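You operate a simulated robot arm through the tools that you are given. There is no shell and no other tool. Be economical: measure what you need, move in short steps, check, and stop when the job is done.

You are at the controls of a simulated robot arm. One attempt, no reset.

JOB
Grease the white seal's middle, load it and the yellow spring into the clamped valve, close the lube tin.
Fine: Use the dauber and stand it back in its dish; the spring stands on the seal. The jig clamps end locked. A coat counts when it lies all over at full strength: go over it till it gets no stronger.

It is judged by the outcome, as a careful person would: the job done as asked, and still so three seconds after it is handed in. It fails if anything else is knocked over, pushed out of place, dropped, spilled or broken. A push-on lid holds only when it is set on centred and level and pressed home; a screw cap is set on level and turned clockwise until tight.

ROBOT AND FRAMES
A 6-joint arm with a two-finger parallel gripper, fixed in place. Base frame: the origin is at the foot of the arm, x ahead of it, y to its left, z up; the work surface is at about z = 0. Readings come in mm, degrees, newtons and seconds.
With the tool pointing down near the work surface it reaches from about 140 to 580 mm from the base axis. Its first joint turns from -66.0 to 66.0 degrees. Payload 2.1 kg.
The tool frame sits at the grasp point between the pads (the TCP): z along the fingers, y along the line on which they close. The tips reach 30 mm beyond it. The gripper opens to 94 mm. The fingers are 28 mm wide and 10 mm thick; the gripper's body (50 by 96 mm) begins 55 mm behind the TCP.
Orientation is that of the tool frame in the base frame, as a unit quaternion [w, x, y, z]. With the fingers straight down and closing along the base's y, the tool's x points along the base's -x, its y along +y and its z along -z.

CONTROLS
- The arm moves only by the tool arm_command. Its argument "deltas" is a list of rows, each an object of numbers (a shift or turn left out is 0, a gripper value left out holds the last): "jaw": the opening in per cent of the stroke, from 0 (shut) to 100 (fully open); "x", "y", "z": the shift along the tool's x, y, z in units of 40 mm (1.0 is 40 mm); "ax", "ay", "az": the turn, a rotation vector about the tool's x, y, z in units of 6 degrees (1.0 is 6 degrees). In form: [{"jaw": .., "x": .., "y": .., "z": .., "ax": .., "ay": .., "az": ..}, ...]. A call has 1 to 12 rows; each row shifts and turns the commanded pose from where the row before left it, along the tool's axes as they then stand. A call with a number of a shift or a turn outside -1 to 1 is refused whole. Each row takes 0.2 s and may step no farther than 50 mm and 8.6 degrees from the row before; otherwise, or with a gripper value out of range, the whole call is refused. A pose out of reach is approached as far as the arm can. The call stops where the force on the tool passes 90 N (or 10 N more than at its start, if that is more) or the arm is blocked; 0.2 s more then pass. The fingers move at their own pace (about 72 mm/s each) and stop on an object; they squeeze with about 27 N. The grip force told is the motor's: it shows also when the fingers shut on nothing. Time passes only in rows, and 0.2 s behind the last, so rows that do not move let the fingers close. It gives the time, the measured TCP pose, the force on the tool (base axes), the opening and the grip force at its end, in the units of the frame above (readings bear some noise), with the torque about the TCP (base axes, N m) and any sound that the robot's microphone picked up.
- Cameras (640 x 400 px; columns grow to the right, rows downward): "scene" is fixed at [47.8, -363.1, 484.7]; the picture's right is [0.83, -0.55, 0.00], its down [-0.31, -0.47, -0.83] and it looks along [0.46, 0.69, -0.56] (base axes); focal length 214 px, centre (320, 200). "wrist" rides on the gripper at [76, 14, -103] in the tool frame; the picture's right is [-0.18, 0.98, 0.00], its down [-0.75, -0.14, -0.64] and it looks along [-0.63, -0.12, 0.77] (tool axes); focal length 243 px, centre (320, 200). There is no depth. A picture from a camera that has moved, and an enlarged one, comes with that camera's place and axes in the base frame and with its lens.
- get_image(camera): a new picture of that camera. It takes no simulated time.
- zoom(camera, box): a new picture of the part [left, top, right, bottom] of that camera's present view, enlarged. It takes no simulated time.
- job_done(): hands the job in; it is judged then, once.

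Go step by step. Nothing tells you positions but the pictures and the camera data: compare them with the known pose of the tool, close in by small moves and look again before you grip or let go. The budget is 120 turns and 68 pictures, counting those below and the enlarged ones. Unless the task says otherwise, let go and move clear before handing in, and close with one line.

The tools are called by a JSON object that holds its "name" and its "arguments". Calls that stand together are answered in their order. arm_command: Moves the arm, as the interface text tells. Its arguments: {"type":"object","properties":{"deltas":{"type":"array","items":{"type":"object","properties":{"jaw":{"type":"number"},"x":{"type":"number"},"y":{"type":"number"},"z":{"type":"number"},"ax":{"type":"number"},"ay":{"type":"number"},"az":{"type":"number"}}}}},"required":["deltas"]} The other tools are called the same way: get_image (camera) takes a picture; zoom (camera, box) takes an enlarged picture of a part of a camera's view; job_done () hands the job in.

At the start:

```text
clock: 0.0
eef_pos: [310.9, -24.0, 390.5]
tcp_rot: [0.002, -0.001, 1.0, 0.001]
contact_force: [-0.6, 0.3, 0.2]
moment: [0.01, 0.0, -0.03]
opening: 93.9
finger_force: 0.0
```

scene: 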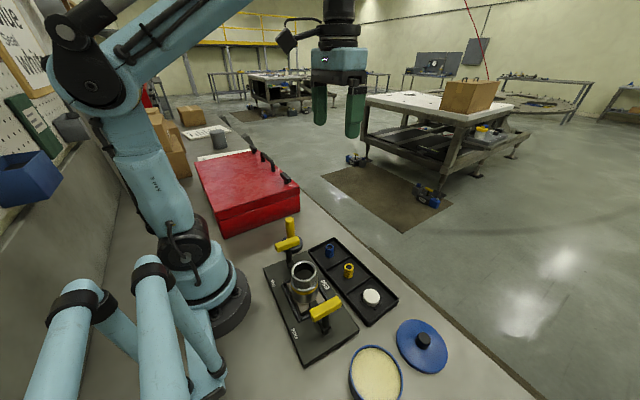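
wrist: 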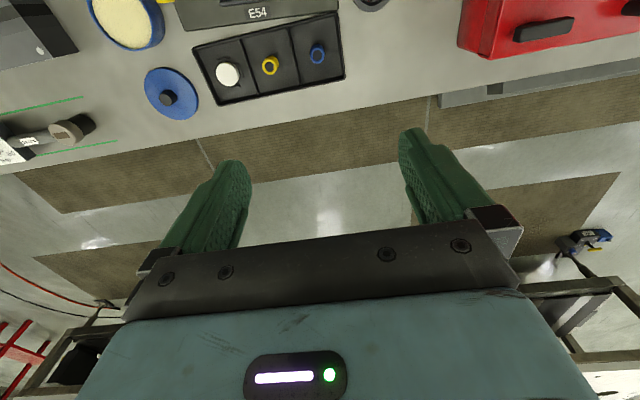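

I see a jig with a valve, a three-pocket tray (white seal, yellow spring, blue part), an open tin and its blue lid. I'll enlarge the work area first.

{"name": "zoom", "arguments": {"camera": "scene", "box": [250, 200, 410, 300]}}

{"name": "zoom", "arguments": {"camera": "scene", "box": [250, 270, 460, 400]}}

{"name": "zoom", "arguments": {"camera": "wrist", "box": [0, 0, 360, 200]}}

```text
4.00 times, centred on (330, 250) of scene
camera zoom: at [47.8, -363.1, 484.7], right [0.83, -0.55, 0.0], down [-0.31, -0.47, -0.83], along [0.46, 0.69, -0.56], focal length 858 px, centre (280, 0)
```

zoom: 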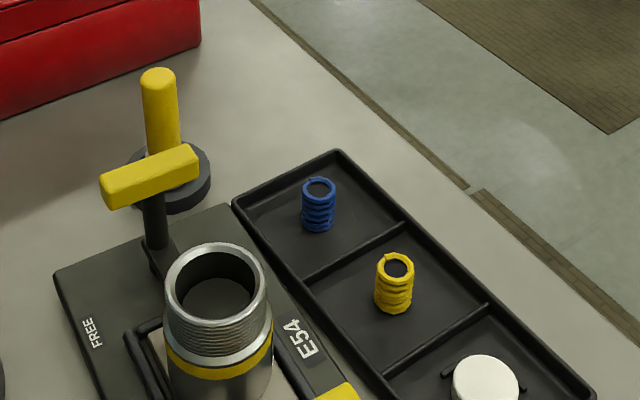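

```text
3.05 times, centred on (355, 335) of scene
camera zoom: at [47.8, -363.1, 484.7], right [0.83, -0.55, 0.0], down [-0.31, -0.47, -0.83], along [0.46, 0.69, -0.56], focal length 654 px, centre (213, -211)
```

zoom: 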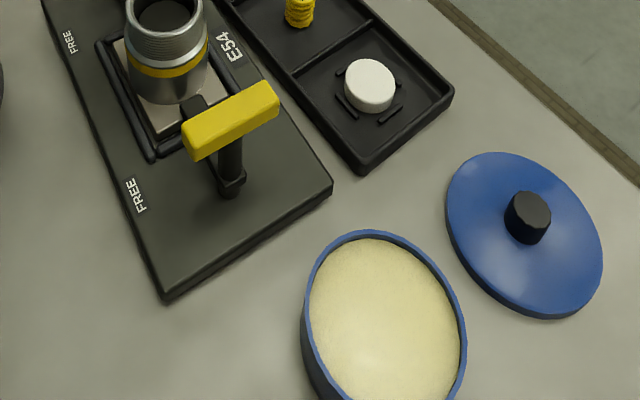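

```text
1.78 times, centred on (180, 100) of wrist
camera zoom: at [234.3, -8.1, 491.7], right [0.18, 0.98, 0.0], down [0.75, -0.14, 0.64], along [0.63, -0.12, -0.77], focal length 431 px, centre (569, 378)
```

zoom: 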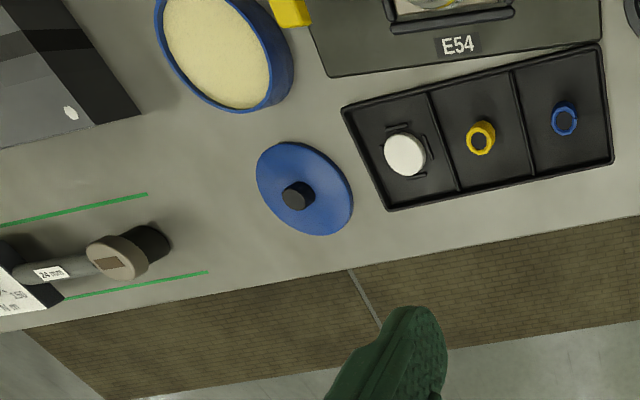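

The dauber stands in a dish at about (235, 58), the valve at about (190, -90), seal (309, -188), spring (308, -106), tin (201, -304) and lid (321, -314). I'll move back to look down on the jig.

{"name": "arm_command", "arguments": {"deltas": [{"x": 0.8, "y": -0.63, "z": 0.3}, {"x": 0.8, "y": -0.63, "z": 0.3}, {"x": 0.8, "y": -0.63, "z": 0.3}]}}

{"name": "get_image", "arguments": {"camera": "wrist"}}

```text
clock: 0.8
eef_pos: [213.7, -98.6, 354.4]
tcp_rot: [0.001, -0.001, 1.0, 0.0]
contact_force: [0.1, -0.1, -0.3]
moment: [0.01, 0.0, 0.01]
opening: 94.3
finger_force: 0.0
```

```text
62 pictures are left
camera wrist: at [138.7, -83.5, 454.9], right [0.18, 0.98, 0.0], down [0.75, -0.14, 0.64], along [0.63, -0.12, -0.77], focal length 243 px, centre (320, 200)
```

wrist: 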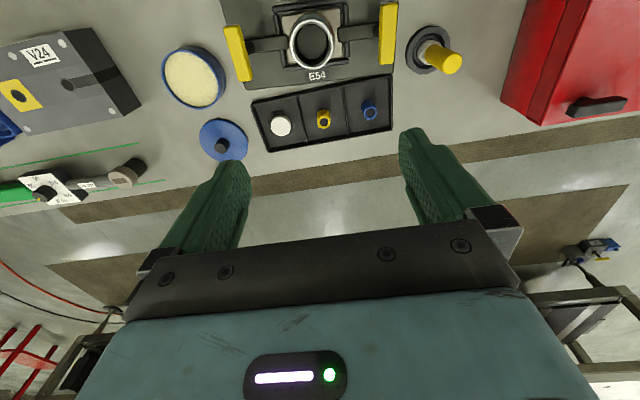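

The jig is now visible with both toggle handles; I enlarge it to read the labels.

{"name": "zoom", "arguments": {"camera": "wrist", "box": [210, 0, 410, 125]}}

{"name": "zoom", "arguments": {"camera": "wrist", "box": [390, 0, 500, 80]}}

{"name": "zoom", "arguments": {"camera": "wrist", "box": [0, 0, 240, 210]}}

```text
3.20 times, centred on (310, 62) of wrist
camera zoom: at [138.7, -83.5, 454.9], right [0.18, 0.98, 0.0], down [0.75, -0.14, 0.64], along [0.63, -0.12, -0.77], focal length 776 px, centre (352, 640)
```

zoom: 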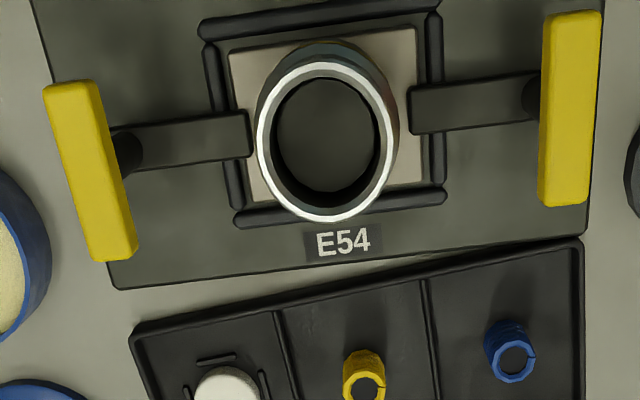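

```text
5.00 times, centred on (445, 40) of wrist
camera zoom: at [138.7, -83.5, 454.9], right [0.18, 0.98, 0.0], down [0.75, -0.14, 0.64], along [0.63, -0.12, -0.77], focal length 1213 px, centre (-305, 1000)
```

zoom: 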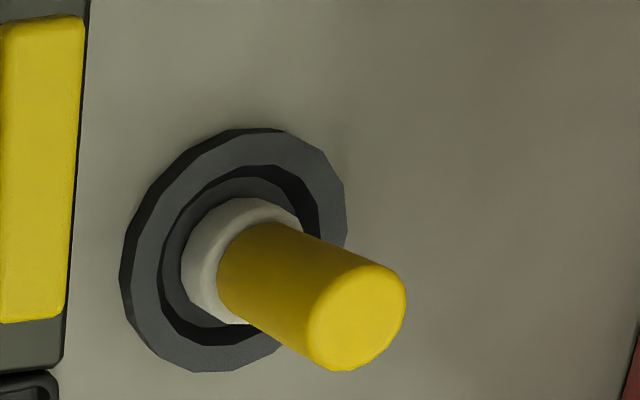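

```text
1.90 times, centred on (120, 105) of wrist
camera zoom: at [138.7, -83.5, 454.9], right [0.18, 0.98, 0.0], down [0.75, -0.14, 0.64], along [0.63, -0.12, -0.77], focal length 462 px, centre (701, 381)
```

zoom: 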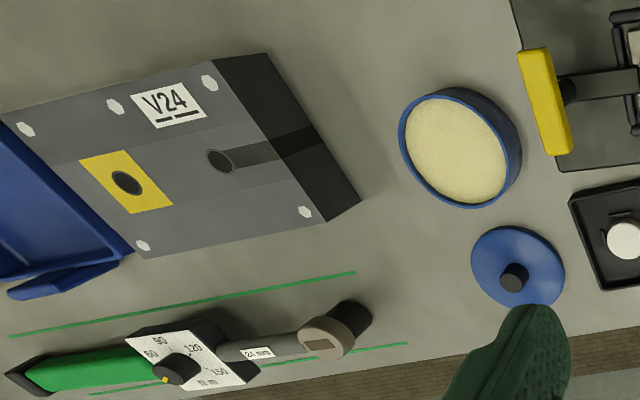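

Both clamp arms already bear on the valve's block (locked), and the valve rim is near (181, -102, 104). The dauber handle is upright at about (234, 70), top z ≈ 108; I'll go above it.

{"name": "arm_command", "arguments": {"deltas": [{"jaw": 55, "x": -0.1, "y": 0.84, "z": 0.7}, {"x": -0.1, "y": 0.84, "z": 0.7}, {"x": -0.1, "y": 0.84, "z": 0.7}, {"x": -0.1, "y": 0.84, "z": 0.7}, {"x": -0.1, "y": 0.84, "z": 0.7}]}}

{"name": "get_image", "arguments": {"camera": "wrist"}}

{"name": "zoom", "arguments": {"camera": "scene", "box": [230, 130, 390, 260]}}

```text
clock: 2.0
eef_pos: [232.1, 69.7, 213.9]
tcp_rot: [0.001, 0.0, 1.0, 0.001]
contact_force: [-0.9, -0.1, 0.0]
moment: [0.02, -0.05, 0.0]
opening: 51.9
finger_force: 0.0
```

```text
58 pictures are left
camera wrist: at [156.7, 84.8, 315.6], right [0.18, 0.98, 0.0], down [0.75, -0.14, 0.64], along [0.63, -0.12, -0.77], focal length 243 px, centre (320, 200)
```

wrist: 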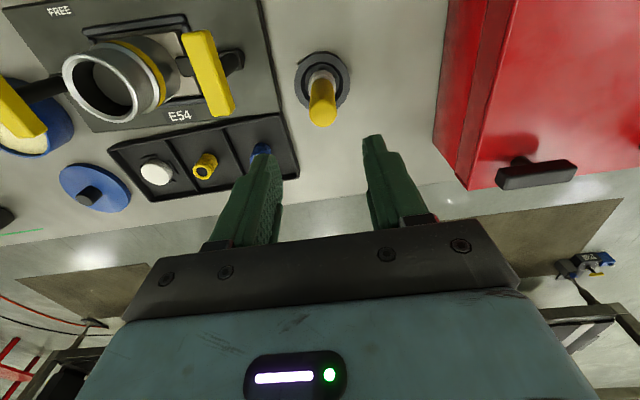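

```text
3.08 times, centred on (310, 195) of scene
camera zoom: at [47.8, -363.1, 484.7], right [0.83, -0.55, 0.0], down [-0.31, -0.47, -0.83], along [0.46, 0.69, -0.56], focal length 660 px, centre (351, 215)
```

zoom: 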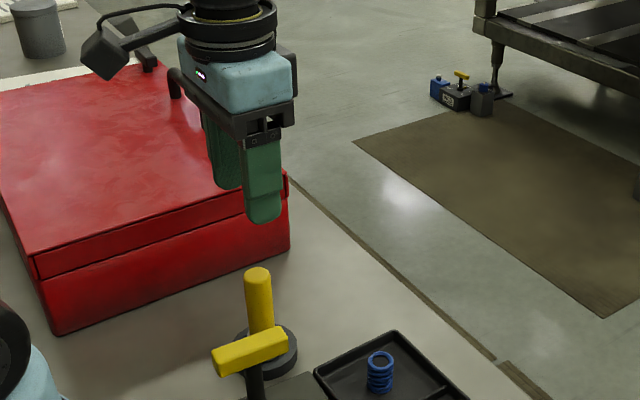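

The handle top measures (234, 71), under the gripper. I'll descend in steps to grip the handle's upper part.

{"name": "arm_command", "arguments": {"deltas": [{"x": -0.04, "y": 0.03, "z": 1}, {"z": 1}, {"z": 0.95}]}}

{"name": "zoom", "arguments": {"camera": "wrist", "box": [160, 60, 480, 260]}}

```text
clock: 2.8
eef_pos: [236.2, 70.0, 95.0]
tcp_rot: [0.001, 0.0, 1.0, 0.001]
contact_force: [-0.3, 0.1, 0.5]
moment: [0.02, -0.02, -0.02]
opening: 51.5
finger_force: 0.0
```

```text
2.00 times, centred on (320, 160) of wrist
camera zoom: at [160.0, 84.8, 197.5], right [0.18, 0.98, 0.0], down [0.75, -0.14, 0.64], along [0.63, -0.12, -0.77], focal length 485 px, centre (320, 280)
```

zoom: 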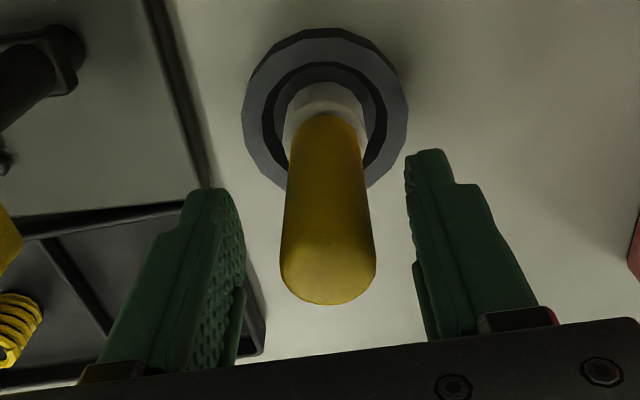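

The handle stands between the fingers, about 2 mm to the left of centre. I correct and close.

{"name": "arm_command", "arguments": {"deltas": [{"x": 0.04, "y": 0.05, "jaw": 40}, {"jaw": 25}, {"jaw": 10}, {"jaw": 0}, {}, {}]}}

{"name": "zoom", "arguments": {"camera": "wrist", "box": [160, 60, 480, 260]}}

```text
clock: 4.2
eef_pos: [234.5, 71.4, 96.1]
tcp_rot: [0.002, 0.0, 1.0, 0.002]
contact_force: [0.5, -0.3, 0.2]
moment: [0.02, 0.0, -0.02]
opening: 23.3
finger_force: 26.5
```

```text
2.00 times, centred on (320, 160) of wrist
camera zoom: at [158.6, 87.1, 197.7], right [0.18, 0.98, 0.0], down [0.75, -0.14, 0.64], along [0.63, -0.12, -0.77], focal length 485 px, centre (320, 280)
```

zoom: 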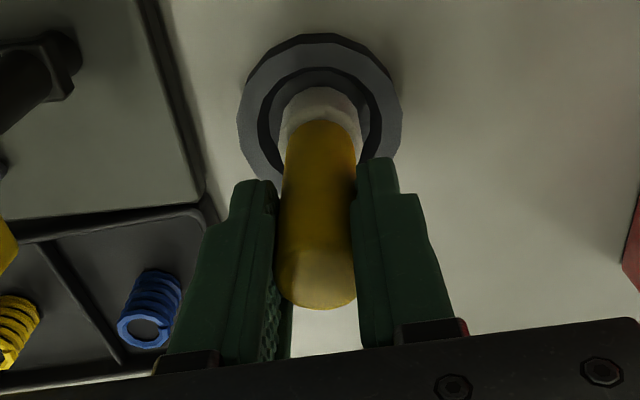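

Gripped at 23 mm. I lift it straight up and look at its tip.

{"name": "arm_command", "arguments": {"deltas": [{"z": -0.5}, {"z": -0.9}, {"z": -1}, {"z": -1}, {}]}}

{"name": "zoom", "arguments": {"camera": "scene", "box": [240, 110, 400, 260]}}

{"name": "zoom", "arguments": {"camera": "wrist", "box": [220, 20, 420, 220]}}

```text
clock: 5.4
eef_pos: [233.4, 72.6, 231.4]
tcp_rot: [0.001, 0.0, 1.0, 0.001]
contact_force: [0.5, -0.2, -1.2]
moment: [0.02, 0.0, -0.04]
opening: 23.6
finger_force: 26.3
```

```text
2.67 times, centred on (320, 185) of scene
camera zoom: at [47.8, -363.1, 484.7], right [0.83, -0.55, 0.0], down [-0.31, -0.47, -0.83], along [0.46, 0.69, -0.56], focal length 572 px, centre (320, 240)
```

zoom: 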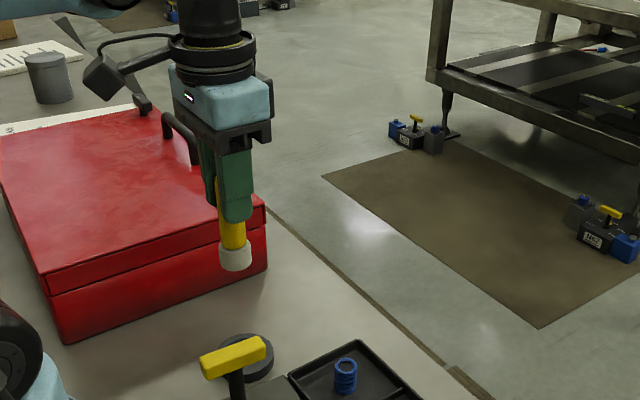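

```text
2.00 times, centred on (320, 120) of wrist
camera zoom: at [159.0, 86.5, 332.6], right [0.18, 0.98, 0.0], down [0.75, -0.14, 0.64], along [0.63, -0.12, -0.77], focal length 485 px, centre (320, 360)
```

zoom: 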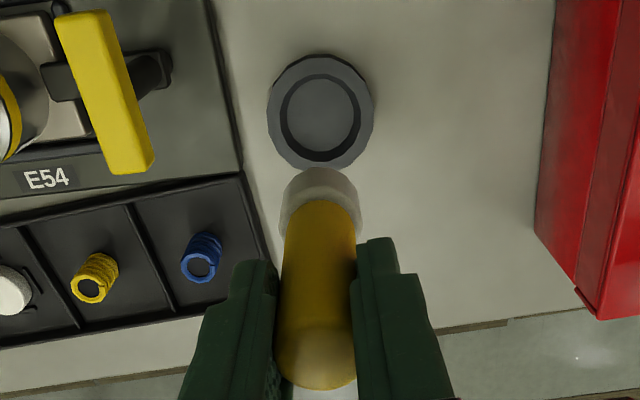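

The dauber's white pad ends about 90 mm below the TCP; its dish centre is (233, 73) and empty. I carry it high over to the tin at about (202, -303).

{"name": "arm_command", "arguments": {"deltas": [{"x": 0.078, "y": -0.94}, {"x": 0.078, "y": -0.94}, {"x": 0.078, "y": -0.94}, {"x": 0.078, "y": -0.94}, {"x": 0.078, "y": -0.94}, {"x": 0.078, "y": -0.94}, {"x": 0.078, "y": -0.94}, {"x": 0.078, "y": -0.94}, {"x": 0.078, "y": -0.94}, {"x": 0.078, "y": -0.94}, {}]}}

{"name": "get_image", "arguments": {"camera": "wrist"}}

{"name": "get_image", "arguments": {"camera": "scene"}}

```text
clock: 7.8
eef_pos: [203.1, -302.3, 230.0]
tcp_rot: [0.001, -0.001, 1.0, 0.001]
contact_force: [0.3, -0.8, 0.0]
moment: [-0.05, -0.03, 0.02]
opening: 23.5
finger_force: 26.8
```

```text
52 pictures are left
camera wrist: at [126.9, -287.8, 332.5], right [0.18, 0.98, 0.0], down [0.75, -0.14, 0.64], along [0.63, -0.12, -0.77], focal length 243 px, centre (320, 200)
```

wrist: 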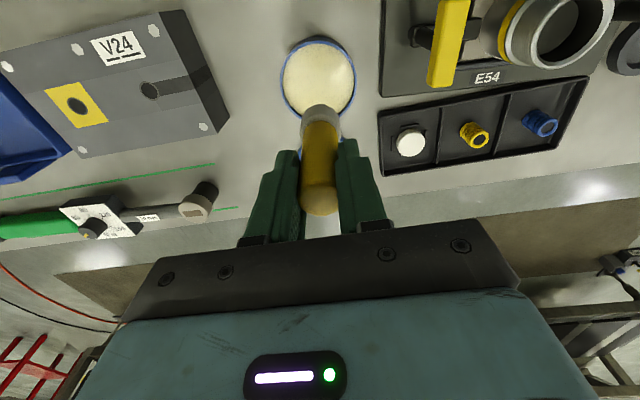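

```text
51 pictures are left
```

scene: 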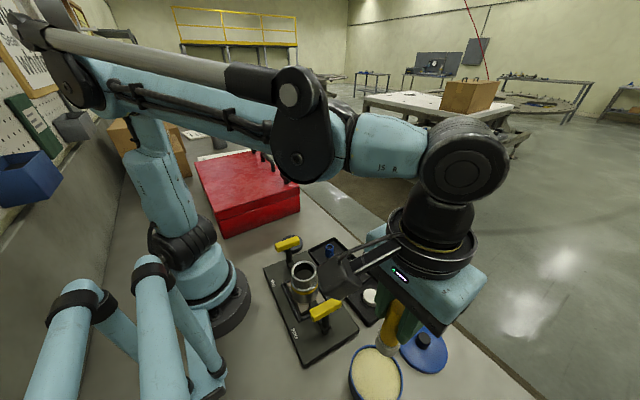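

Tin centre reads about (199, -303). I lower the pad in steps, watching the force.

{"name": "arm_command", "arguments": {"deltas": [{"x": 0.08, "z": 0.8}, {"z": 0.8}, {"z": 0.8}, {"z": 0.1}, {"z": 0.05}]}}

{"name": "zoom", "arguments": {"camera": "scene", "box": [320, 280, 460, 400]}}

```text
clock: 9.0
eef_pos: [200.9, -303.0, 131.1]
tcp_rot: [0.001, -0.001, 1.0, 0.0]
contact_force: [-0.4, 0.6, -0.5]
moment: [0.01, 0.0, -0.02]
opening: 23.8
finger_force: 26.7
```

```text
3.33 times, centred on (390, 340) of scene
camera zoom: at [47.8, -363.1, 484.7], right [0.83, -0.55, 0.0], down [-0.31, -0.47, -0.83], along [0.46, 0.69, -0.56], focal length 715 px, centre (87, -267)
```

zoom: 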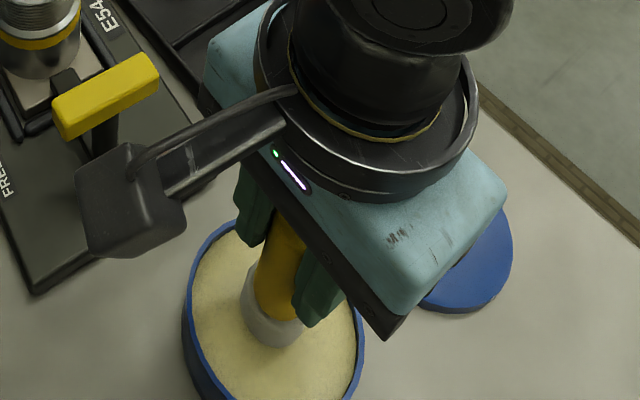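

The pad hangs just above the grease. I continue down gently.

{"name": "arm_command", "arguments": {"deltas": [{"z": 0.1}, {"z": 0.1}, {"z": 0.1}]}}

{"name": "zoom", "arguments": {"camera": "wrist", "box": [240, 40, 400, 160]}}

```text
clock: 9.8
eef_pos: [201.1, -304.0, 117.7]
tcp_rot: [0.0, -0.001, 1.0, 0.001]
contact_force: [0.1, 1.2, 23.7]
moment: [0.01, -0.04, -0.04]
opening: 24.0
finger_force: 27.2
```

```text
3.33 times, centred on (320, 100) of wrist
camera zoom: at [124.5, -288.7, 219.2], right [0.18, 0.98, 0.0], down [0.75, -0.14, 0.64], along [0.63, -0.12, -0.77], focal length 809 px, centre (320, 533)
```

zoom: 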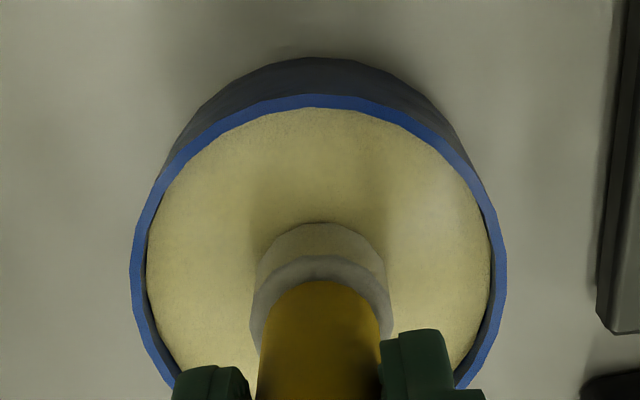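

Contact at 24 N: pad is pressed into the lube. I lift and check the pad.

{"name": "arm_command", "arguments": {"deltas": [{}, {"z": -0.3}, {"z": -0.8}, {"z": -0.8}, {}]}}

{"name": "zoom", "arguments": {"camera": "wrist", "box": [240, 20, 400, 140]}}

{"name": "zoom", "arguments": {"camera": "scene", "box": [320, 280, 460, 400]}}

```text
clock: 11.0
eef_pos: [200.6, -303.6, 194.1]
tcp_rot: [0.001, -0.001, 1.0, 0.001]
contact_force: [-0.6, -0.6, 0.7]
moment: [-0.03, 0.0, -0.03]
opening: 23.4
finger_force: 26.8
```

```text
3.33 times, centred on (320, 80) of wrist
camera zoom: at [125.0, -288.4, 295.5], right [0.18, 0.98, 0.0], down [0.75, -0.14, 0.64], along [0.63, -0.12, -0.77], focal length 809 px, centre (320, 600)
```

zoom: 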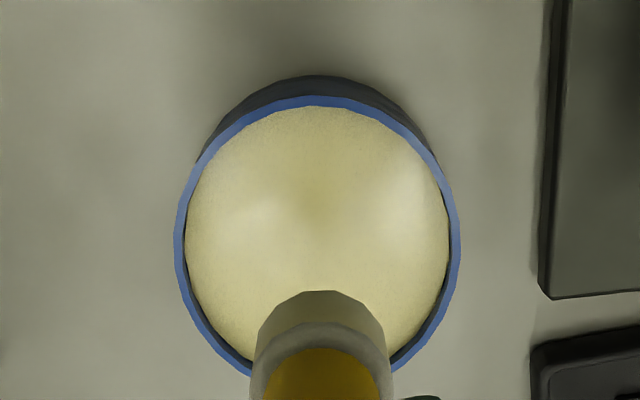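

```text
3.33 times, centred on (390, 340) of scene
camera zoom: at [47.8, -363.1, 484.7], right [0.83, -0.55, 0.0], down [-0.31, -0.47, -0.83], along [0.46, 0.69, -0.56], focal length 715 px, centre (87, -267)
```

zoom: 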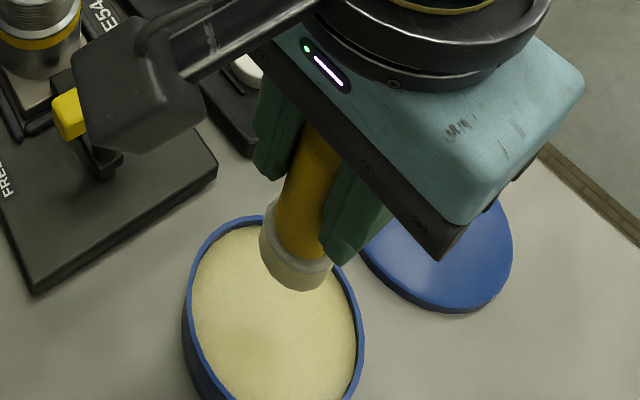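

The lower pad is cream coloured now, so it's loaded. I carry it over to the seal at about (309, -188).

{"name": "arm_command", "arguments": {"deltas": [{"x": -0.68, "y": 0.72}, {"x": -0.68, "y": 0.72}, {"x": -0.68, "y": 0.72}, {"x": -0.68, "y": 0.72}, {}]}}

{"name": "zoom", "arguments": {"camera": "wrist", "box": [240, 20, 400, 140]}}

{"name": "zoom", "arguments": {"camera": "scene", "box": [310, 240, 430, 330]}}

```text
clock: 12.2
eef_pos: [311.3, -187.7, 196.8]
tcp_rot: [0.001, 0.0, 1.0, 0.001]
contact_force: [-0.7, -1.0, -0.3]
moment: [0.0, 0.0, 0.0]
opening: 23.6
finger_force: 26.7
```

```text
3.33 times, centred on (320, 80) of wrist
camera zoom: at [234.8, -171.7, 298.0], right [0.18, 0.98, 0.0], down [0.75, -0.14, 0.64], along [0.63, -0.12, -0.77], focal length 809 px, centre (320, 600)
```

zoom: 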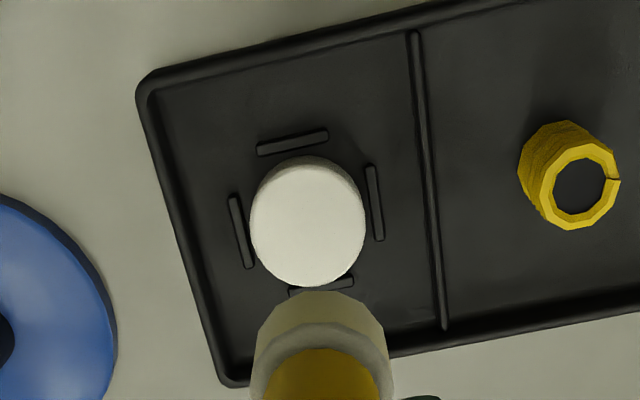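

```text
4.44 times, centred on (370, 285) of scene
camera zoom: at [47.8, -363.0, 484.7], right [0.83, -0.55, 0.0], down [-0.31, -0.47, -0.83], along [0.46, 0.69, -0.56], focal length 953 px, centre (98, -178)
```

zoom: 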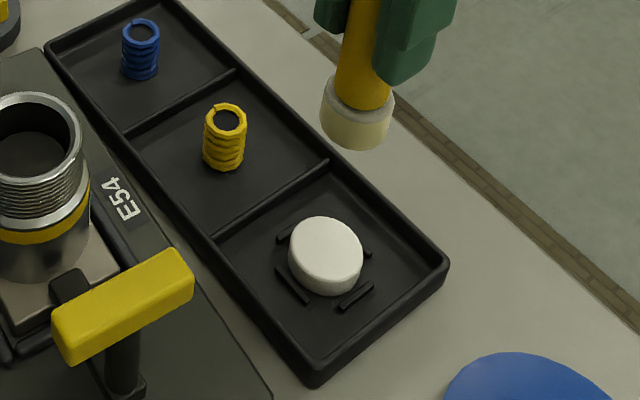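

Seal top centre reads (306, -189, ~22), a plain disk about 37 mm across. I centre the dauber and descend until close.

{"name": "arm_command", "arguments": {"deltas": [{"x": 0.13, "y": -0.04, "z": 0.7}, {"z": 0.7}, {"z": 0.5}, {}]}}

{"name": "zoom", "arguments": {"camera": "wrist", "box": [240, 20, 400, 140]}}

{"name": "zoom", "arguments": {"camera": "scene", "box": [310, 240, 430, 330]}}

```text
clock: 13.2
eef_pos: [303.8, -189.7, 118.1]
tcp_rot: [0.0, 0.0, 1.0, 0.0]
contact_force: [0.9, 0.0, -0.2]
moment: [0.01, -0.04, 0.02]
opening: 23.5
finger_force: 27.1
```

```text
3.33 times, centred on (320, 80) of wrist
camera zoom: at [227.0, -174.5, 220.1], right [0.18, 0.98, 0.0], down [0.75, -0.14, 0.64], along [0.63, -0.12, -0.77], focal length 809 px, centre (320, 600)
```

zoom: 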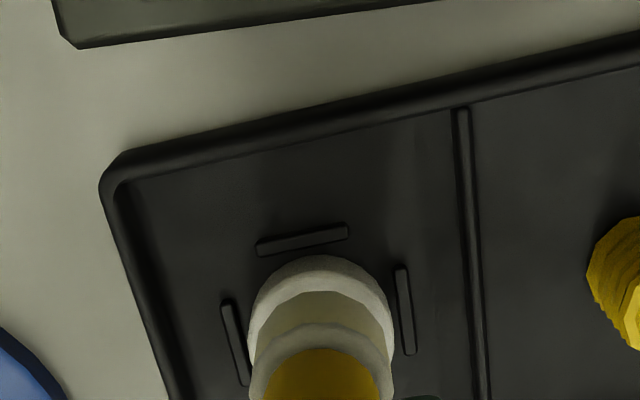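

```text
4.44 times, centred on (370, 285) of scene
camera zoom: at [47.8, -363.1, 484.7], right [0.83, -0.55, 0.0], down [-0.31, -0.47, -0.83], along [0.46, 0.69, -0.56], focal length 953 px, centre (98, -178)
```

zoom: 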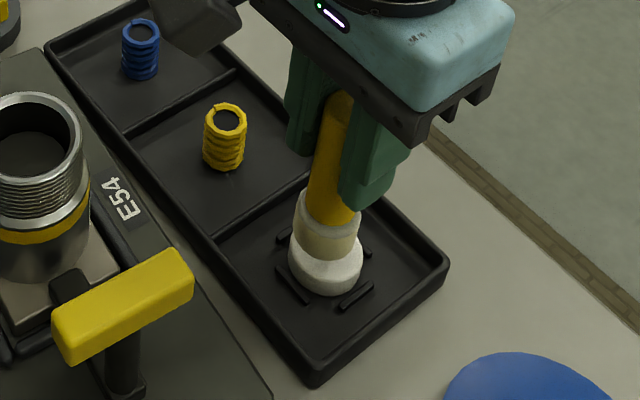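

The pad is centred over the seal just above it. I press lightly.

{"name": "arm_command", "arguments": {"deltas": [{"x": -0.04, "z": 0.07}, {"z": 0.05}, {}]}}

```text
clock: 14.0
eef_pos: [304.7, -187.9, 113.4]
tcp_rot: [0.0, -0.001, 1.0, 0.001]
contact_force: [-0.2, 0.5, -0.3]
moment: [-0.01, 0.02, -0.01]
opening: 23.8
finger_force: 27.0
```

{"name": "arm_command", "arguments": {"deltas": [{"y": -0.03, "z": 0.04}, {"z": 0.04}, {}]}}

```text
clock: 14.8
eef_pos: [305.4, -189.9, 110.0]
tcp_rot: [0.001, 0.0, 1.0, 0.002]
contact_force: [-0.6, -0.4, -0.1]
moment: [0.01, 0.0, -0.01]
opening: 23.7
finger_force: 27.0
```

No contact yet at z 110; I go a little lower.

{"name": "arm_command", "arguments": {"deltas": [{"z": 0.05}, {"z": 0.03}, {}]}}

```text
clock: 15.6
eef_pos: [306.4, -189.6, 106.7]
tcp_rot: [0.0, -0.001, 1.0, 0.001]
contact_force: [-0.2, 0.2, -0.9]
moment: [0.03, 0.01, -0.04]
opening: 24.0
finger_force: 26.8
```

{"name": "arm_command", "arguments": {"deltas": [{"z": 0.05}, {"z": 0.03}, {}]}}

{"name": "zoom", "arguments": {"camera": "scene", "box": [340, 260, 420, 320]}}

```text
clock: 16.4
eef_pos: [304.7, -190.9, 104.0]
tcp_rot: [0.001, 0.0, 1.0, 0.0]
contact_force: [0.6, 0.0, 24.6]
moment: [-0.03, -0.04, -0.03]
opening: 24.0
finger_force: 27.1
```

```text
6.67 times, centred on (380, 290) of scene
camera zoom: at [47.7, -363.0, 484.7], right [0.83, -0.55, 0.0], down [-0.31, -0.47, -0.83], along [0.46, 0.69, -0.56], focal length 1430 px, centre (-80, -400)
```

zoom: 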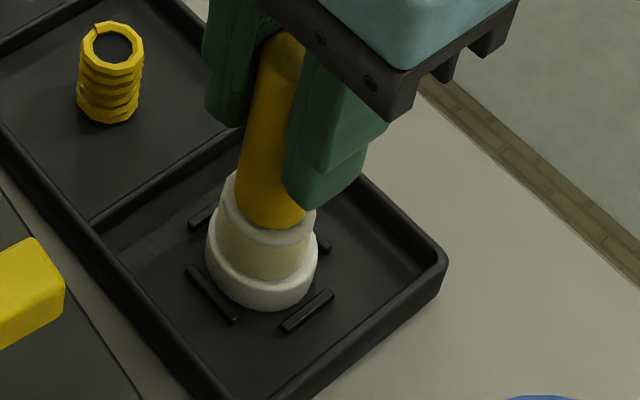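

In contact at 25 N on the seal. I lift off and inspect the coat.

{"name": "arm_command", "arguments": {"deltas": [{}, {}, {"z": -0.3}, {"z": -0.8}, {"z": -0.8}, {}]}}

{"name": "zoom", "arguments": {"camera": "wrist", "box": [260, 20, 380, 110]}}

{"name": "zoom", "arguments": {"camera": "scene", "box": [340, 260, 420, 320]}}

```text
clock: 17.8
eef_pos: [305.0, -191.2, 180.7]
tcp_rot: [0.001, 0.0, 1.0, 0.002]
contact_force: [-0.1, 0.0, 0.1]
moment: [0.0, -0.01, 0.01]
opening: 23.8
finger_force: 26.8
```

```text
4.44 times, centred on (320, 65) of wrist
camera zoom: at [230.1, -176.1, 281.4], right [0.18, 0.98, 0.0], down [0.75, -0.14, 0.64], along [0.63, -0.12, -0.77], focal length 1078 px, centre (320, 800)
```

zoom: 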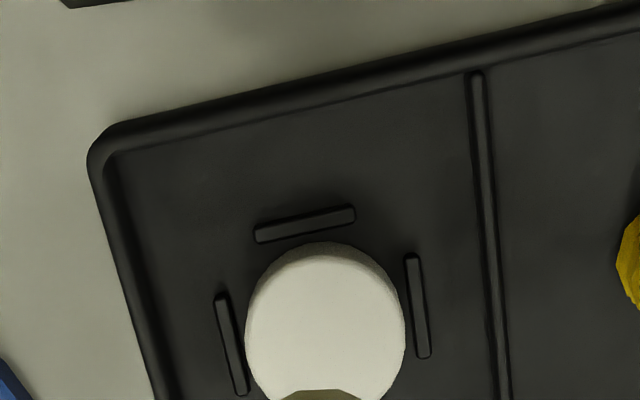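

```text
6.67 times, centred on (380, 290) of scene
camera zoom: at [47.8, -363.1, 484.7], right [0.83, -0.55, 0.0], down [-0.31, -0.47, -0.83], along [0.46, 0.69, -0.56], focal length 1430 px, centre (-80, -400)
```

zoom: 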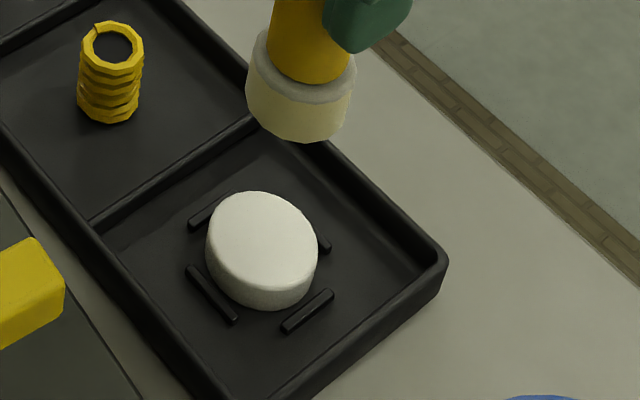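

The coat is barely visible, so dabbing alone does little. I'll press again and rub in small circles.

{"name": "arm_command", "arguments": {"deltas": [{"x": -0.02, "y": 0.04, "z": 0.9}, {"z": 0.8}, {"z": 0.18}, {}, {"x": 0.1}, {"x": -0.1, "y": 0.1}, {"x": -0.1, "y": -0.1}, {"x": 0.1, "y": -0.1}, {"x": 0.1, "y": 0.1}, {"x": -0.1, "y": 0.1}, {"x": -0.1, "y": -0.1}, {"x": 0.1}]}}

```text
clock: 20.4
eef_pos: [308.0, -190.3, 103.7]
tcp_rot: [0.002, -0.001, 1.0, 0.002]
contact_force: [5.2, -0.8, 7.2]
moment: [0.0, -0.45, 0.0]
opening: 23.9
finger_force: 27.2
```

{"name": "arm_command", "arguments": {"deltas": [{"z": -0.3}, {"z": -0.9}, {"z": -0.9}, {}]}}

{"name": "zoom", "arguments": {"camera": "scene", "box": [340, 260, 420, 320]}}

{"name": "zoom", "arguments": {"camera": "wrist", "box": [260, 30, 380, 120]}}

```text
clock: 21.4
eef_pos: [305.0, -187.8, 188.1]
tcp_rot: [0.001, -0.001, 1.0, 0.001]
contact_force: [-0.2, 0.5, 0.4]
moment: [0.02, 0.05, 0.02]
opening: 24.1
finger_force: 26.9
```

```text
6.67 times, centred on (380, 290) of scene
camera zoom: at [47.8, -363.1, 484.7], right [0.83, -0.55, 0.0], down [-0.31, -0.47, -0.83], along [0.46, 0.69, -0.56], focal length 1430 px, centre (-80, -400)
```

zoom: 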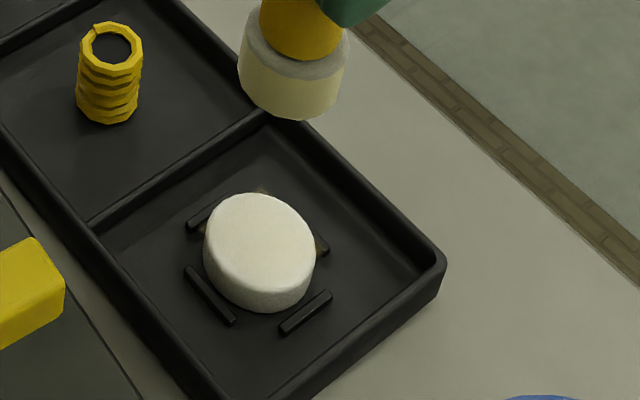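

```text
4.44 times, centred on (320, 75) of wrist
camera zoom: at [228.7, -172.6, 289.8], right [0.18, 0.98, 0.0], down [0.75, -0.14, 0.64], along [0.63, -0.12, -0.77], focal length 1078 px, centre (320, 756)
```

zoom: 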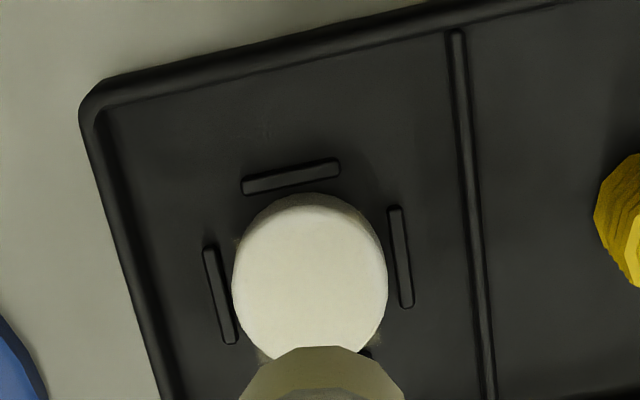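

A cream tint is starting on top; faint smears appeared at the tray beside it, so I'll keep tighter. More passes now with very small strokes at the centre.

{"name": "arm_command", "arguments": {"deltas": [{"z": 1}, {"z": 0.9}, {"z": 0.21}, {}, {"x": 0.04}, {"x": -0.04, "y": 0.04}, {"x": -0.04, "y": -0.04}, {"x": 0.04, "y": -0.04}, {"x": 0.04, "y": 0.04}, {"x": -0.04, "y": 0.04}, {"x": -0.04, "y": -0.04}, {"x": 0.04}]}}

{"name": "arm_command", "arguments": {"deltas": [{"x": 0.04}, {"x": -0.04, "y": 0.04}, {"x": -0.04, "y": -0.04}, {"x": 0.04, "y": -0.04}, {"x": 0.04, "y": 0.04}, {"x": -0.04, "y": 0.04}, {"x": -0.04, "y": -0.04}, {"x": 0.04}, {"z": -0.3}, {"z": -0.91}, {"z": -0.9}, {}]}}

{"name": "zoom", "arguments": {"camera": "scene", "box": [340, 260, 420, 320]}}

{"name": "zoom", "arguments": {"camera": "wrist", "box": [260, 30, 380, 120]}}

```text
clock: 24.0
eef_pos: [307.0, -189.5, 103.8]
tcp_rot: [0.001, -0.001, 1.0, 0.0]
contact_force: [0.6, 0.3, -0.2]
moment: [-0.01, -0.01, 0.02]
opening: 23.8
finger_force: 27.4
```

```text
clock: 26.6
eef_pos: [304.6, -188.3, 188.0]
tcp_rot: [0.0, 0.0, 1.0, 0.001]
contact_force: [1.0, 0.9, -0.8]
moment: [0.01, 0.04, 0.0]
opening: 23.7
finger_force: 27.2
```

```text
6.67 times, centred on (380, 290) of scene
camera zoom: at [47.8, -363.1, 484.7], right [0.83, -0.55, 0.0], down [-0.31, -0.47, -0.83], along [0.46, 0.69, -0.56], focal length 1430 px, centre (-80, -400)
```

zoom: 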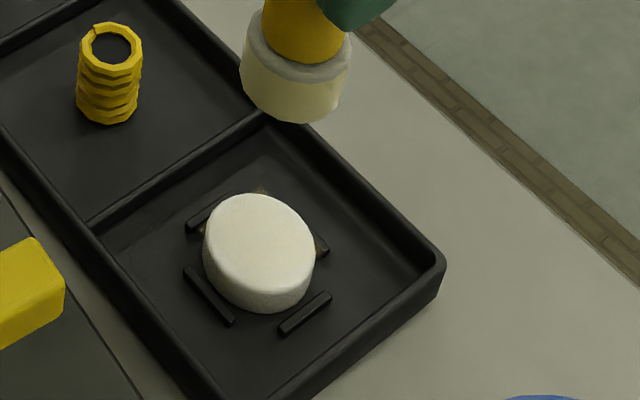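

```text
4.44 times, centred on (320, 75) of wrist
camera zoom: at [228.9, -173.4, 288.8], right [0.18, 0.98, 0.0], down [0.75, -0.14, 0.64], along [0.63, -0.12, -0.77], focal length 1078 px, centre (320, 756)
```

zoom: 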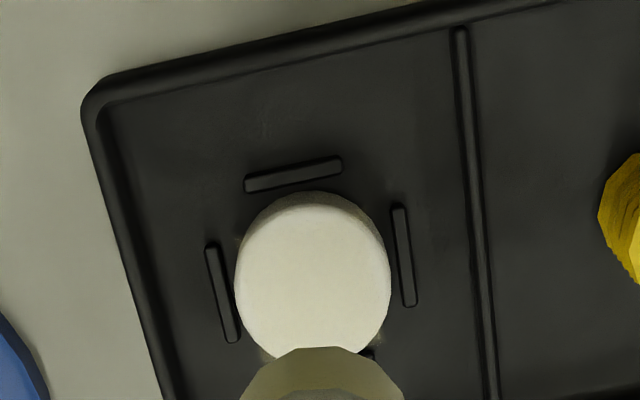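

No pressure that time, and the coat is still faint. I press slightly deeper and rub again.

{"name": "arm_command", "arguments": {"deltas": [{"z": 1}, {"z": 0.9}, {"z": 0.24}, {}, {"x": 0.05}, {"x": -0.05, "y": 0.05}, {"x": -0.05, "y": -0.05}, {"x": 0.05, "y": -0.05}, {"y": 0.05}]}}

```text
clock: 28.6
eef_pos: [306.8, -189.8, 101.4]
tcp_rot: [0.001, 0.0, 1.0, 0.0]
contact_force: [0.9, -0.6, 3.7]
moment: [0.0, -0.05, 0.03]
opening: 23.5
finger_force: 27.1
```

{"name": "arm_command", "arguments": {"deltas": [{"z": 0.03}, {"x": 0.05}, {"x": -0.05, "y": 0.05}, {"x": -0.05, "y": -0.05}, {"x": 0.05, "y": -0.05}, {"x": 0.05, "y": 0.05}, {"x": -0.05, "y": 0.05}, {"x": -0.05, "y": -0.05}, {"x": 0.05, "y": -0.05}, {"y": 0.05}]}}

{"name": "arm_command", "arguments": {"deltas": [{"z": -0.3}, {"z": -0.9}, {"z": -0.97}, {}]}}

{"name": "zoom", "arguments": {"camera": "scene", "box": [340, 260, 420, 320]}}

{"name": "zoom", "arguments": {"camera": "wrist", "box": [260, 30, 380, 120]}}

```text
clock: 30.8
eef_pos: [307.0, -190.2, 100.6]
tcp_rot: [0.001, -0.001, 1.0, 0.0]
contact_force: [-0.4, 1.8, 15.8]
moment: [0.15, 0.01, -0.01]
opening: 24.0
finger_force: 26.5
```

```text
clock: 31.8
eef_pos: [304.9, -189.1, 188.7]
tcp_rot: [0.001, 0.0, 1.0, 0.001]
contact_force: [0.6, 0.3, -0.3]
moment: [-0.01, -0.01, 0.0]
opening: 23.5
finger_force: 26.2
```

```text
6.67 times, centred on (380, 290) of scene
camera zoom: at [47.8, -363.1, 484.7], right [0.83, -0.55, 0.0], down [-0.31, -0.47, -0.83], along [0.46, 0.69, -0.56], focal length 1430 px, centre (-80, -400)
```

zoom: 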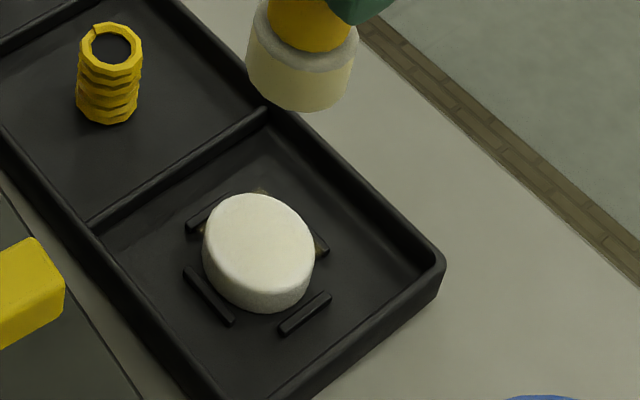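

```text
4.44 times, centred on (320, 75) of wrist
camera zoom: at [230.2, -173.8, 291.0], right [0.18, 0.98, 0.0], down [0.75, -0.14, 0.64], along [0.63, -0.12, -0.77], focal length 1078 px, centre (320, 756)
```

zoom: 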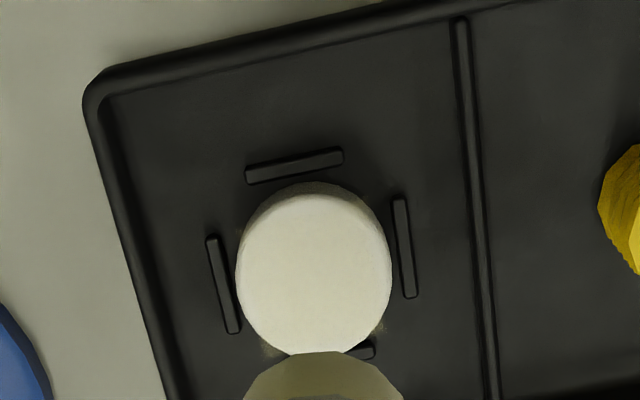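

The tint is subtle; I take a tight zoom to compare the middle with the rim.

{"name": "zoom", "arguments": {"camera": "scene", "box": [360, 284, 384, 302]}}

```text
16.00 times, centred on (372, 293) of scene
camera zoom: at [47.8, -363.1, 484.7], right [0.83, -0.55, 0.0], down [-0.31, -0.47, -0.83], along [0.46, 0.69, -0.56], focal length 3432 px, centre (-512, -1288)
```

zoom: 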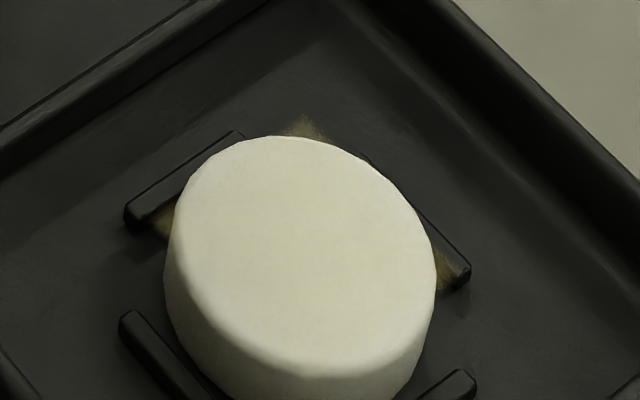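

The top is evenly but lightly cream all over. I'll reload the pad and go over it again to see if it still gets stronger.

{"name": "arm_command", "arguments": {"deltas": [{"x": 0.67, "y": -0.7075}, {"x": 0.67, "y": -0.7075}, {"x": 0.67, "y": -0.7075}, {"x": 0.67, "y": -0.7075}, {"z": 0.9}, {"z": 0.8}, {"z": 0.1}, {}]}}

```text
clock: 33.6
eef_pos: [199.6, -303.2, 115.4]
tcp_rot: [0.001, -0.001, 1.0, 0.0]
contact_force: [-0.6, -0.6, -0.5]
moment: [0.01, 0.0, -0.04]
opening: 23.7
finger_force: 26.6
```

{"name": "arm_command", "arguments": {"deltas": [{"z": 0.05}, {"z": 0.03}, {}]}}

```text
clock: 34.4
eef_pos: [198.9, -301.3, 112.8]
tcp_rot: [0.002, -0.001, 1.0, 0.001]
contact_force: [1.3, 0.8, 23.6]
moment: [-0.02, -0.12, -0.03]
opening: 24.1
finger_force: 27.0
```

Pressed at 24 N in the lube. I lift and go back to the seal.

{"name": "arm_command", "arguments": {"deltas": [{}, {"z": -0.3}, {"z": -0.8}, {"z": -0.8}, {"x": -0.67, "y": 0.7075}, {"x": -0.67, "y": 0.7075}, {"x": -0.67, "y": 0.7075}, {"x": -0.67, "y": 0.7075}, {"z": 0.9}, {"z": 0.9}, {"z": 0.4}, {}]}}

```text
clock: 37.0
eef_pos: [307.0, -189.3, 102.6]
tcp_rot: [0.001, 0.0, 1.0, 0.001]
contact_force: [-1.1, 0.6, -0.4]
moment: [-0.04, 0.0, -0.01]
opening: 23.8
finger_force: 26.9
```

{"name": "arm_command", "arguments": {"deltas": [{"z": 0.03}, {"z": 0.02}, {"x": 0.05}, {"x": -0.05, "y": 0.05}, {"x": -0.05, "y": -0.05}, {"x": 0.05, "y": -0.05}, {"x": 0.05, "y": 0.05}, {"x": -0.05, "y": 0.05}, {"x": -0.05, "y": -0.05}, {"x": 0.05, "y": -0.05}, {"y": 0.05}]}}

```text
clock: 39.4
eef_pos: [307.3, -189.1, 99.0]
tcp_rot: [0.001, -0.001, 1.0, -0.001]
contact_force: [0.4, 1.1, 9.9]
moment: [0.11, -0.06, -0.01]
opening: 23.7
finger_force: 26.5
```

{"name": "arm_command", "arguments": {"deltas": [{"x": 0.05}, {"x": -0.05, "y": 0.05}, {"x": -0.05, "y": -0.05}, {"x": 0.05, "y": -0.05}, {"x": 0.05, "y": 0.05}, {"x": -0.05, "y": 0.05}, {"x": -0.05, "y": -0.05}, {"x": 0.05, "y": -0.05}, {"y": 0.05}]}}

{"name": "arm_command", "arguments": {"deltas": [{"z": -0.3}, {"z": -0.95}, {"z": -0.95}, {}]}}

{"name": "zoom", "arguments": {"camera": "scene", "box": [360, 284, 384, 302]}}

```text
clock: 41.4
eef_pos: [305.4, -189.0, 99.2]
tcp_rot: [0.002, 0.0, 1.0, -0.001]
contact_force: [1.5, -0.9, 11.0]
moment: [-0.14, -0.09, 0.0]
opening: 23.8
finger_force: 27.1
```

```text
clock: 42.4
eef_pos: [304.5, -190.5, 186.4]
tcp_rot: [0.001, 0.0, 1.0, 0.001]
contact_force: [0.2, -0.2, 0.0]
moment: [-0.06, -0.01, -0.02]
opening: 24.1
finger_force: 26.9
```

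```text
16.00 times, centred on (372, 293) of scene
camera zoom: at [47.8, -363.1, 484.7], right [0.83, -0.55, 0.0], down [-0.31, -0.47, -0.83], along [0.46, 0.69, -0.56], focal length 3432 px, centre (-512, -1288)
```

zoom: 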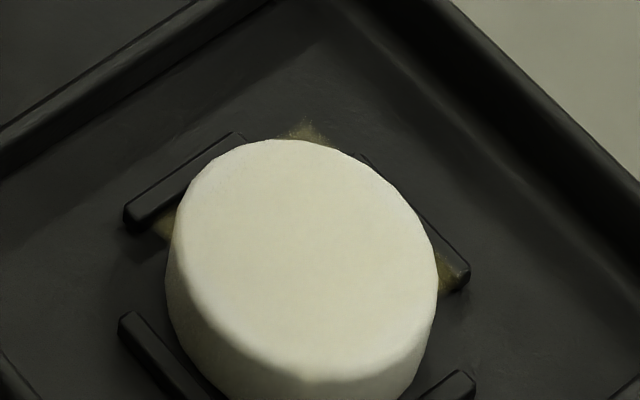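

Slightly creamier in the middle. One more firm pass to see whether it still changes.

{"name": "arm_command", "arguments": {"deltas": [{"z": 0.95}, {"z": 0.95}, {"z": 0.34}, {}, {"x": 0.08}, {"x": -0.08, "y": 0.08}, {"x": -0.08, "y": -0.08}, {"x": 0.08, "y": -0.08}, {"x": 0.08, "y": 0.08}, {"x": -0.08, "y": 0.08}, {"x": -0.08, "y": -0.08}, {"x": 0.08}]}}

{"name": "arm_command", "arguments": {"deltas": [{"x": 0.08}, {"x": -0.08, "y": 0.08}, {"x": -0.08, "y": -0.08}, {"x": 0.08, "y": -0.08}, {"x": 0.08, "y": 0.08}, {"x": -0.08, "y": 0.08}, {"x": -0.08, "y": -0.08}, {"x": 0.08, "y": -0.08}, {"y": 0.08}]}}

{"name": "arm_command", "arguments": {"deltas": [{"z": -0.3}, {"z": -0.97}, {"z": -0.97}, {}]}}

{"name": "zoom", "arguments": {"camera": "scene", "box": [360, 284, 384, 302]}}

```text
clock: 45.0
eef_pos: [307.1, -188.5, 97.5]
tcp_rot: [0.001, 0.0, 1.0, 0.001]
contact_force: [-0.1, 0.8, 0.4]
moment: [-0.05, -0.08, 0.01]
opening: 23.9
finger_force: 26.4
```

```text
clock: 47.0
eef_pos: [305.9, -189.0, 98.4]
tcp_rot: [0.0, -0.001, 1.0, 0.0]
contact_force: [-0.2, -0.1, -0.4]
moment: [0.0, 0.01, 0.02]
opening: 23.9
finger_force: 27.3
```

```text
clock: 48.0
eef_pos: [306.8, -188.6, 187.7]
tcp_rot: [0.001, -0.001, 1.0, 0.001]
contact_force: [-0.3, -0.2, 0.0]
moment: [-0.02, -0.01, -0.02]
opening: 23.8
finger_force: 26.8
```

```text
16.00 times, centred on (372, 293) of scene
camera zoom: at [47.8, -363.1, 484.7], right [0.83, -0.55, 0.0], down [-0.31, -0.47, -0.83], along [0.46, 0.69, -0.56], focal length 3432 px, centre (-512, -1288)
```

zoom: 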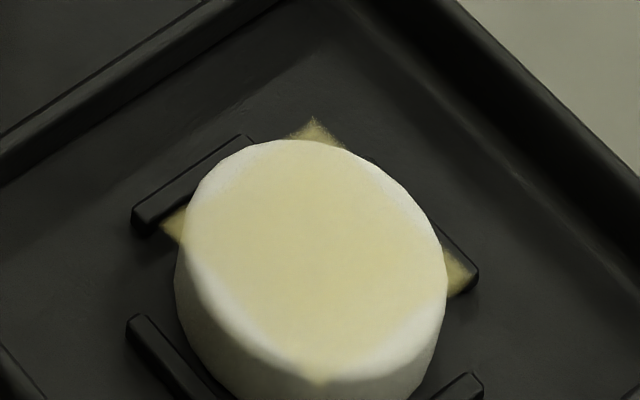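

Now the coat shows strongly — longer strokes do it. I repeat the same pass until it stops changing.

{"name": "arm_command", "arguments": {"deltas": [{"z": 0.95}, {"z": 0.95}, {"z": 0.36}, {}, {"x": 0.08}, {"x": -0.08, "y": 0.08}, {"x": -0.08, "y": -0.08}, {"x": 0.08, "y": -0.08}, {"x": 0.08, "y": 0.08}, {"x": -0.08, "y": 0.08}, {"x": -0.08, "y": -0.08}, {"x": 0.08}]}}

{"name": "arm_command", "arguments": {"deltas": [{"x": 0.08}, {"x": -0.08, "y": 0.08}, {"x": -0.08, "y": -0.08}, {"x": 0.08, "y": -0.08}, {"x": 0.08, "y": 0.08}, {"x": -0.08, "y": 0.08}, {"x": -0.08, "y": -0.08}, {"x": 0.08, "y": -0.08}, {"y": 0.08}]}}

{"name": "arm_command", "arguments": {"deltas": [{"z": -0.3}, {"z": -0.98}, {"z": -0.98}, {}]}}

{"name": "zoom", "arguments": {"camera": "scene", "box": [360, 284, 384, 302]}}

```text
clock: 50.6
eef_pos: [306.4, -189.8, 96.9]
tcp_rot: [0.003, -0.001, 1.0, 0.001]
contact_force: [4.9, 2.4, 7.0]
moment: [0.17, -0.42, 0.04]
opening: 24.1
finger_force: 27.2
```

```text
clock: 52.6
eef_pos: [305.9, -188.8, 95.5]
tcp_rot: [0.002, 0.0, 1.0, -0.001]
contact_force: [4.6, -3.9, 7.5]
moment: [-0.33, -0.48, -0.04]
opening: 23.9
finger_force: 27.4
```

```text
clock: 53.6
eef_pos: [303.4, -188.4, 187.8]
tcp_rot: [0.001, 0.0, 1.0, 0.001]
contact_force: [0.6, -0.3, -0.9]
moment: [-0.01, 0.03, -0.03]
opening: 24.0
finger_force: 27.3
```

```text
16.00 times, centred on (372, 293) of scene
camera zoom: at [47.8, -363.1, 484.7], right [0.83, -0.55, 0.0], down [-0.31, -0.47, -0.83], along [0.46, 0.69, -0.56], focal length 3432 px, centre (-512, -1288)
```

zoom: 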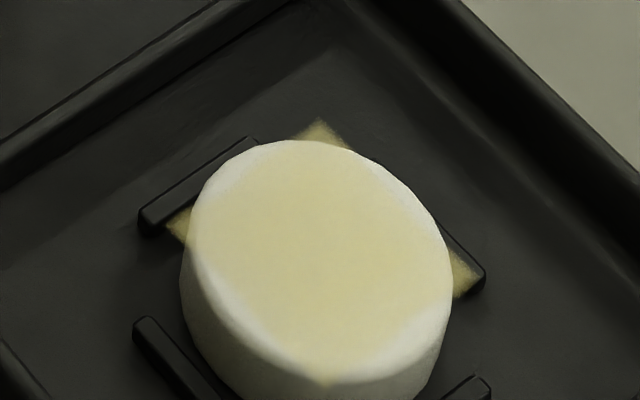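

Near the same strength. One last identical pass to verify it has saturated (very lightly, since the tray creeps a little).

{"name": "arm_command", "arguments": {"deltas": [{"x": -0.03, "y": -0.02, "z": 0.95}, {"z": 0.95}, {"z": 0.365}, {}, {"x": 0.08}, {"x": -0.08, "y": 0.08}, {"x": -0.08, "y": -0.08}, {"x": 0.08, "y": -0.08}, {"x": 0.08, "y": 0.08}, {"x": -0.08, "y": 0.08}, {"x": -0.08, "y": -0.08}, {"x": 0.08}]}}

{"name": "arm_command", "arguments": {"deltas": [{"z": -0.3}, {"z": -0.98}, {"z": -0.98}, {}]}}

{"name": "zoom", "arguments": {"camera": "scene", "box": [360, 284, 384, 302]}}

```text
clock: 56.2
eef_pos: [308.7, -189.2, 95.6]
tcp_rot: [0.003, -0.001, 1.0, 0.001]
contact_force: [5.5, 3.1, 14.4]
moment: [0.27, -0.55, 0.01]
opening: 24.4
finger_force: 27.4
```

```text
clock: 57.2
eef_pos: [306.9, -190.2, 185.7]
tcp_rot: [0.001, 0.0, 1.0, 0.001]
contact_force: [-0.5, 0.0, -0.9]
moment: [-0.02, 0.01, -0.01]
opening: 24.3
finger_force: 26.9
```

```text
16.00 times, centred on (372, 293) of scene
camera zoom: at [47.8, -363.1, 484.7], right [0.83, -0.55, 0.0], down [-0.31, -0.47, -0.83], along [0.46, 0.69, -0.56], focal length 3432 px, centre (-512, -1288)
```

zoom: 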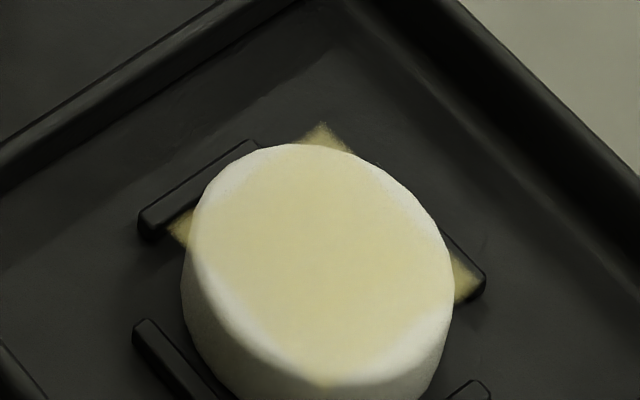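

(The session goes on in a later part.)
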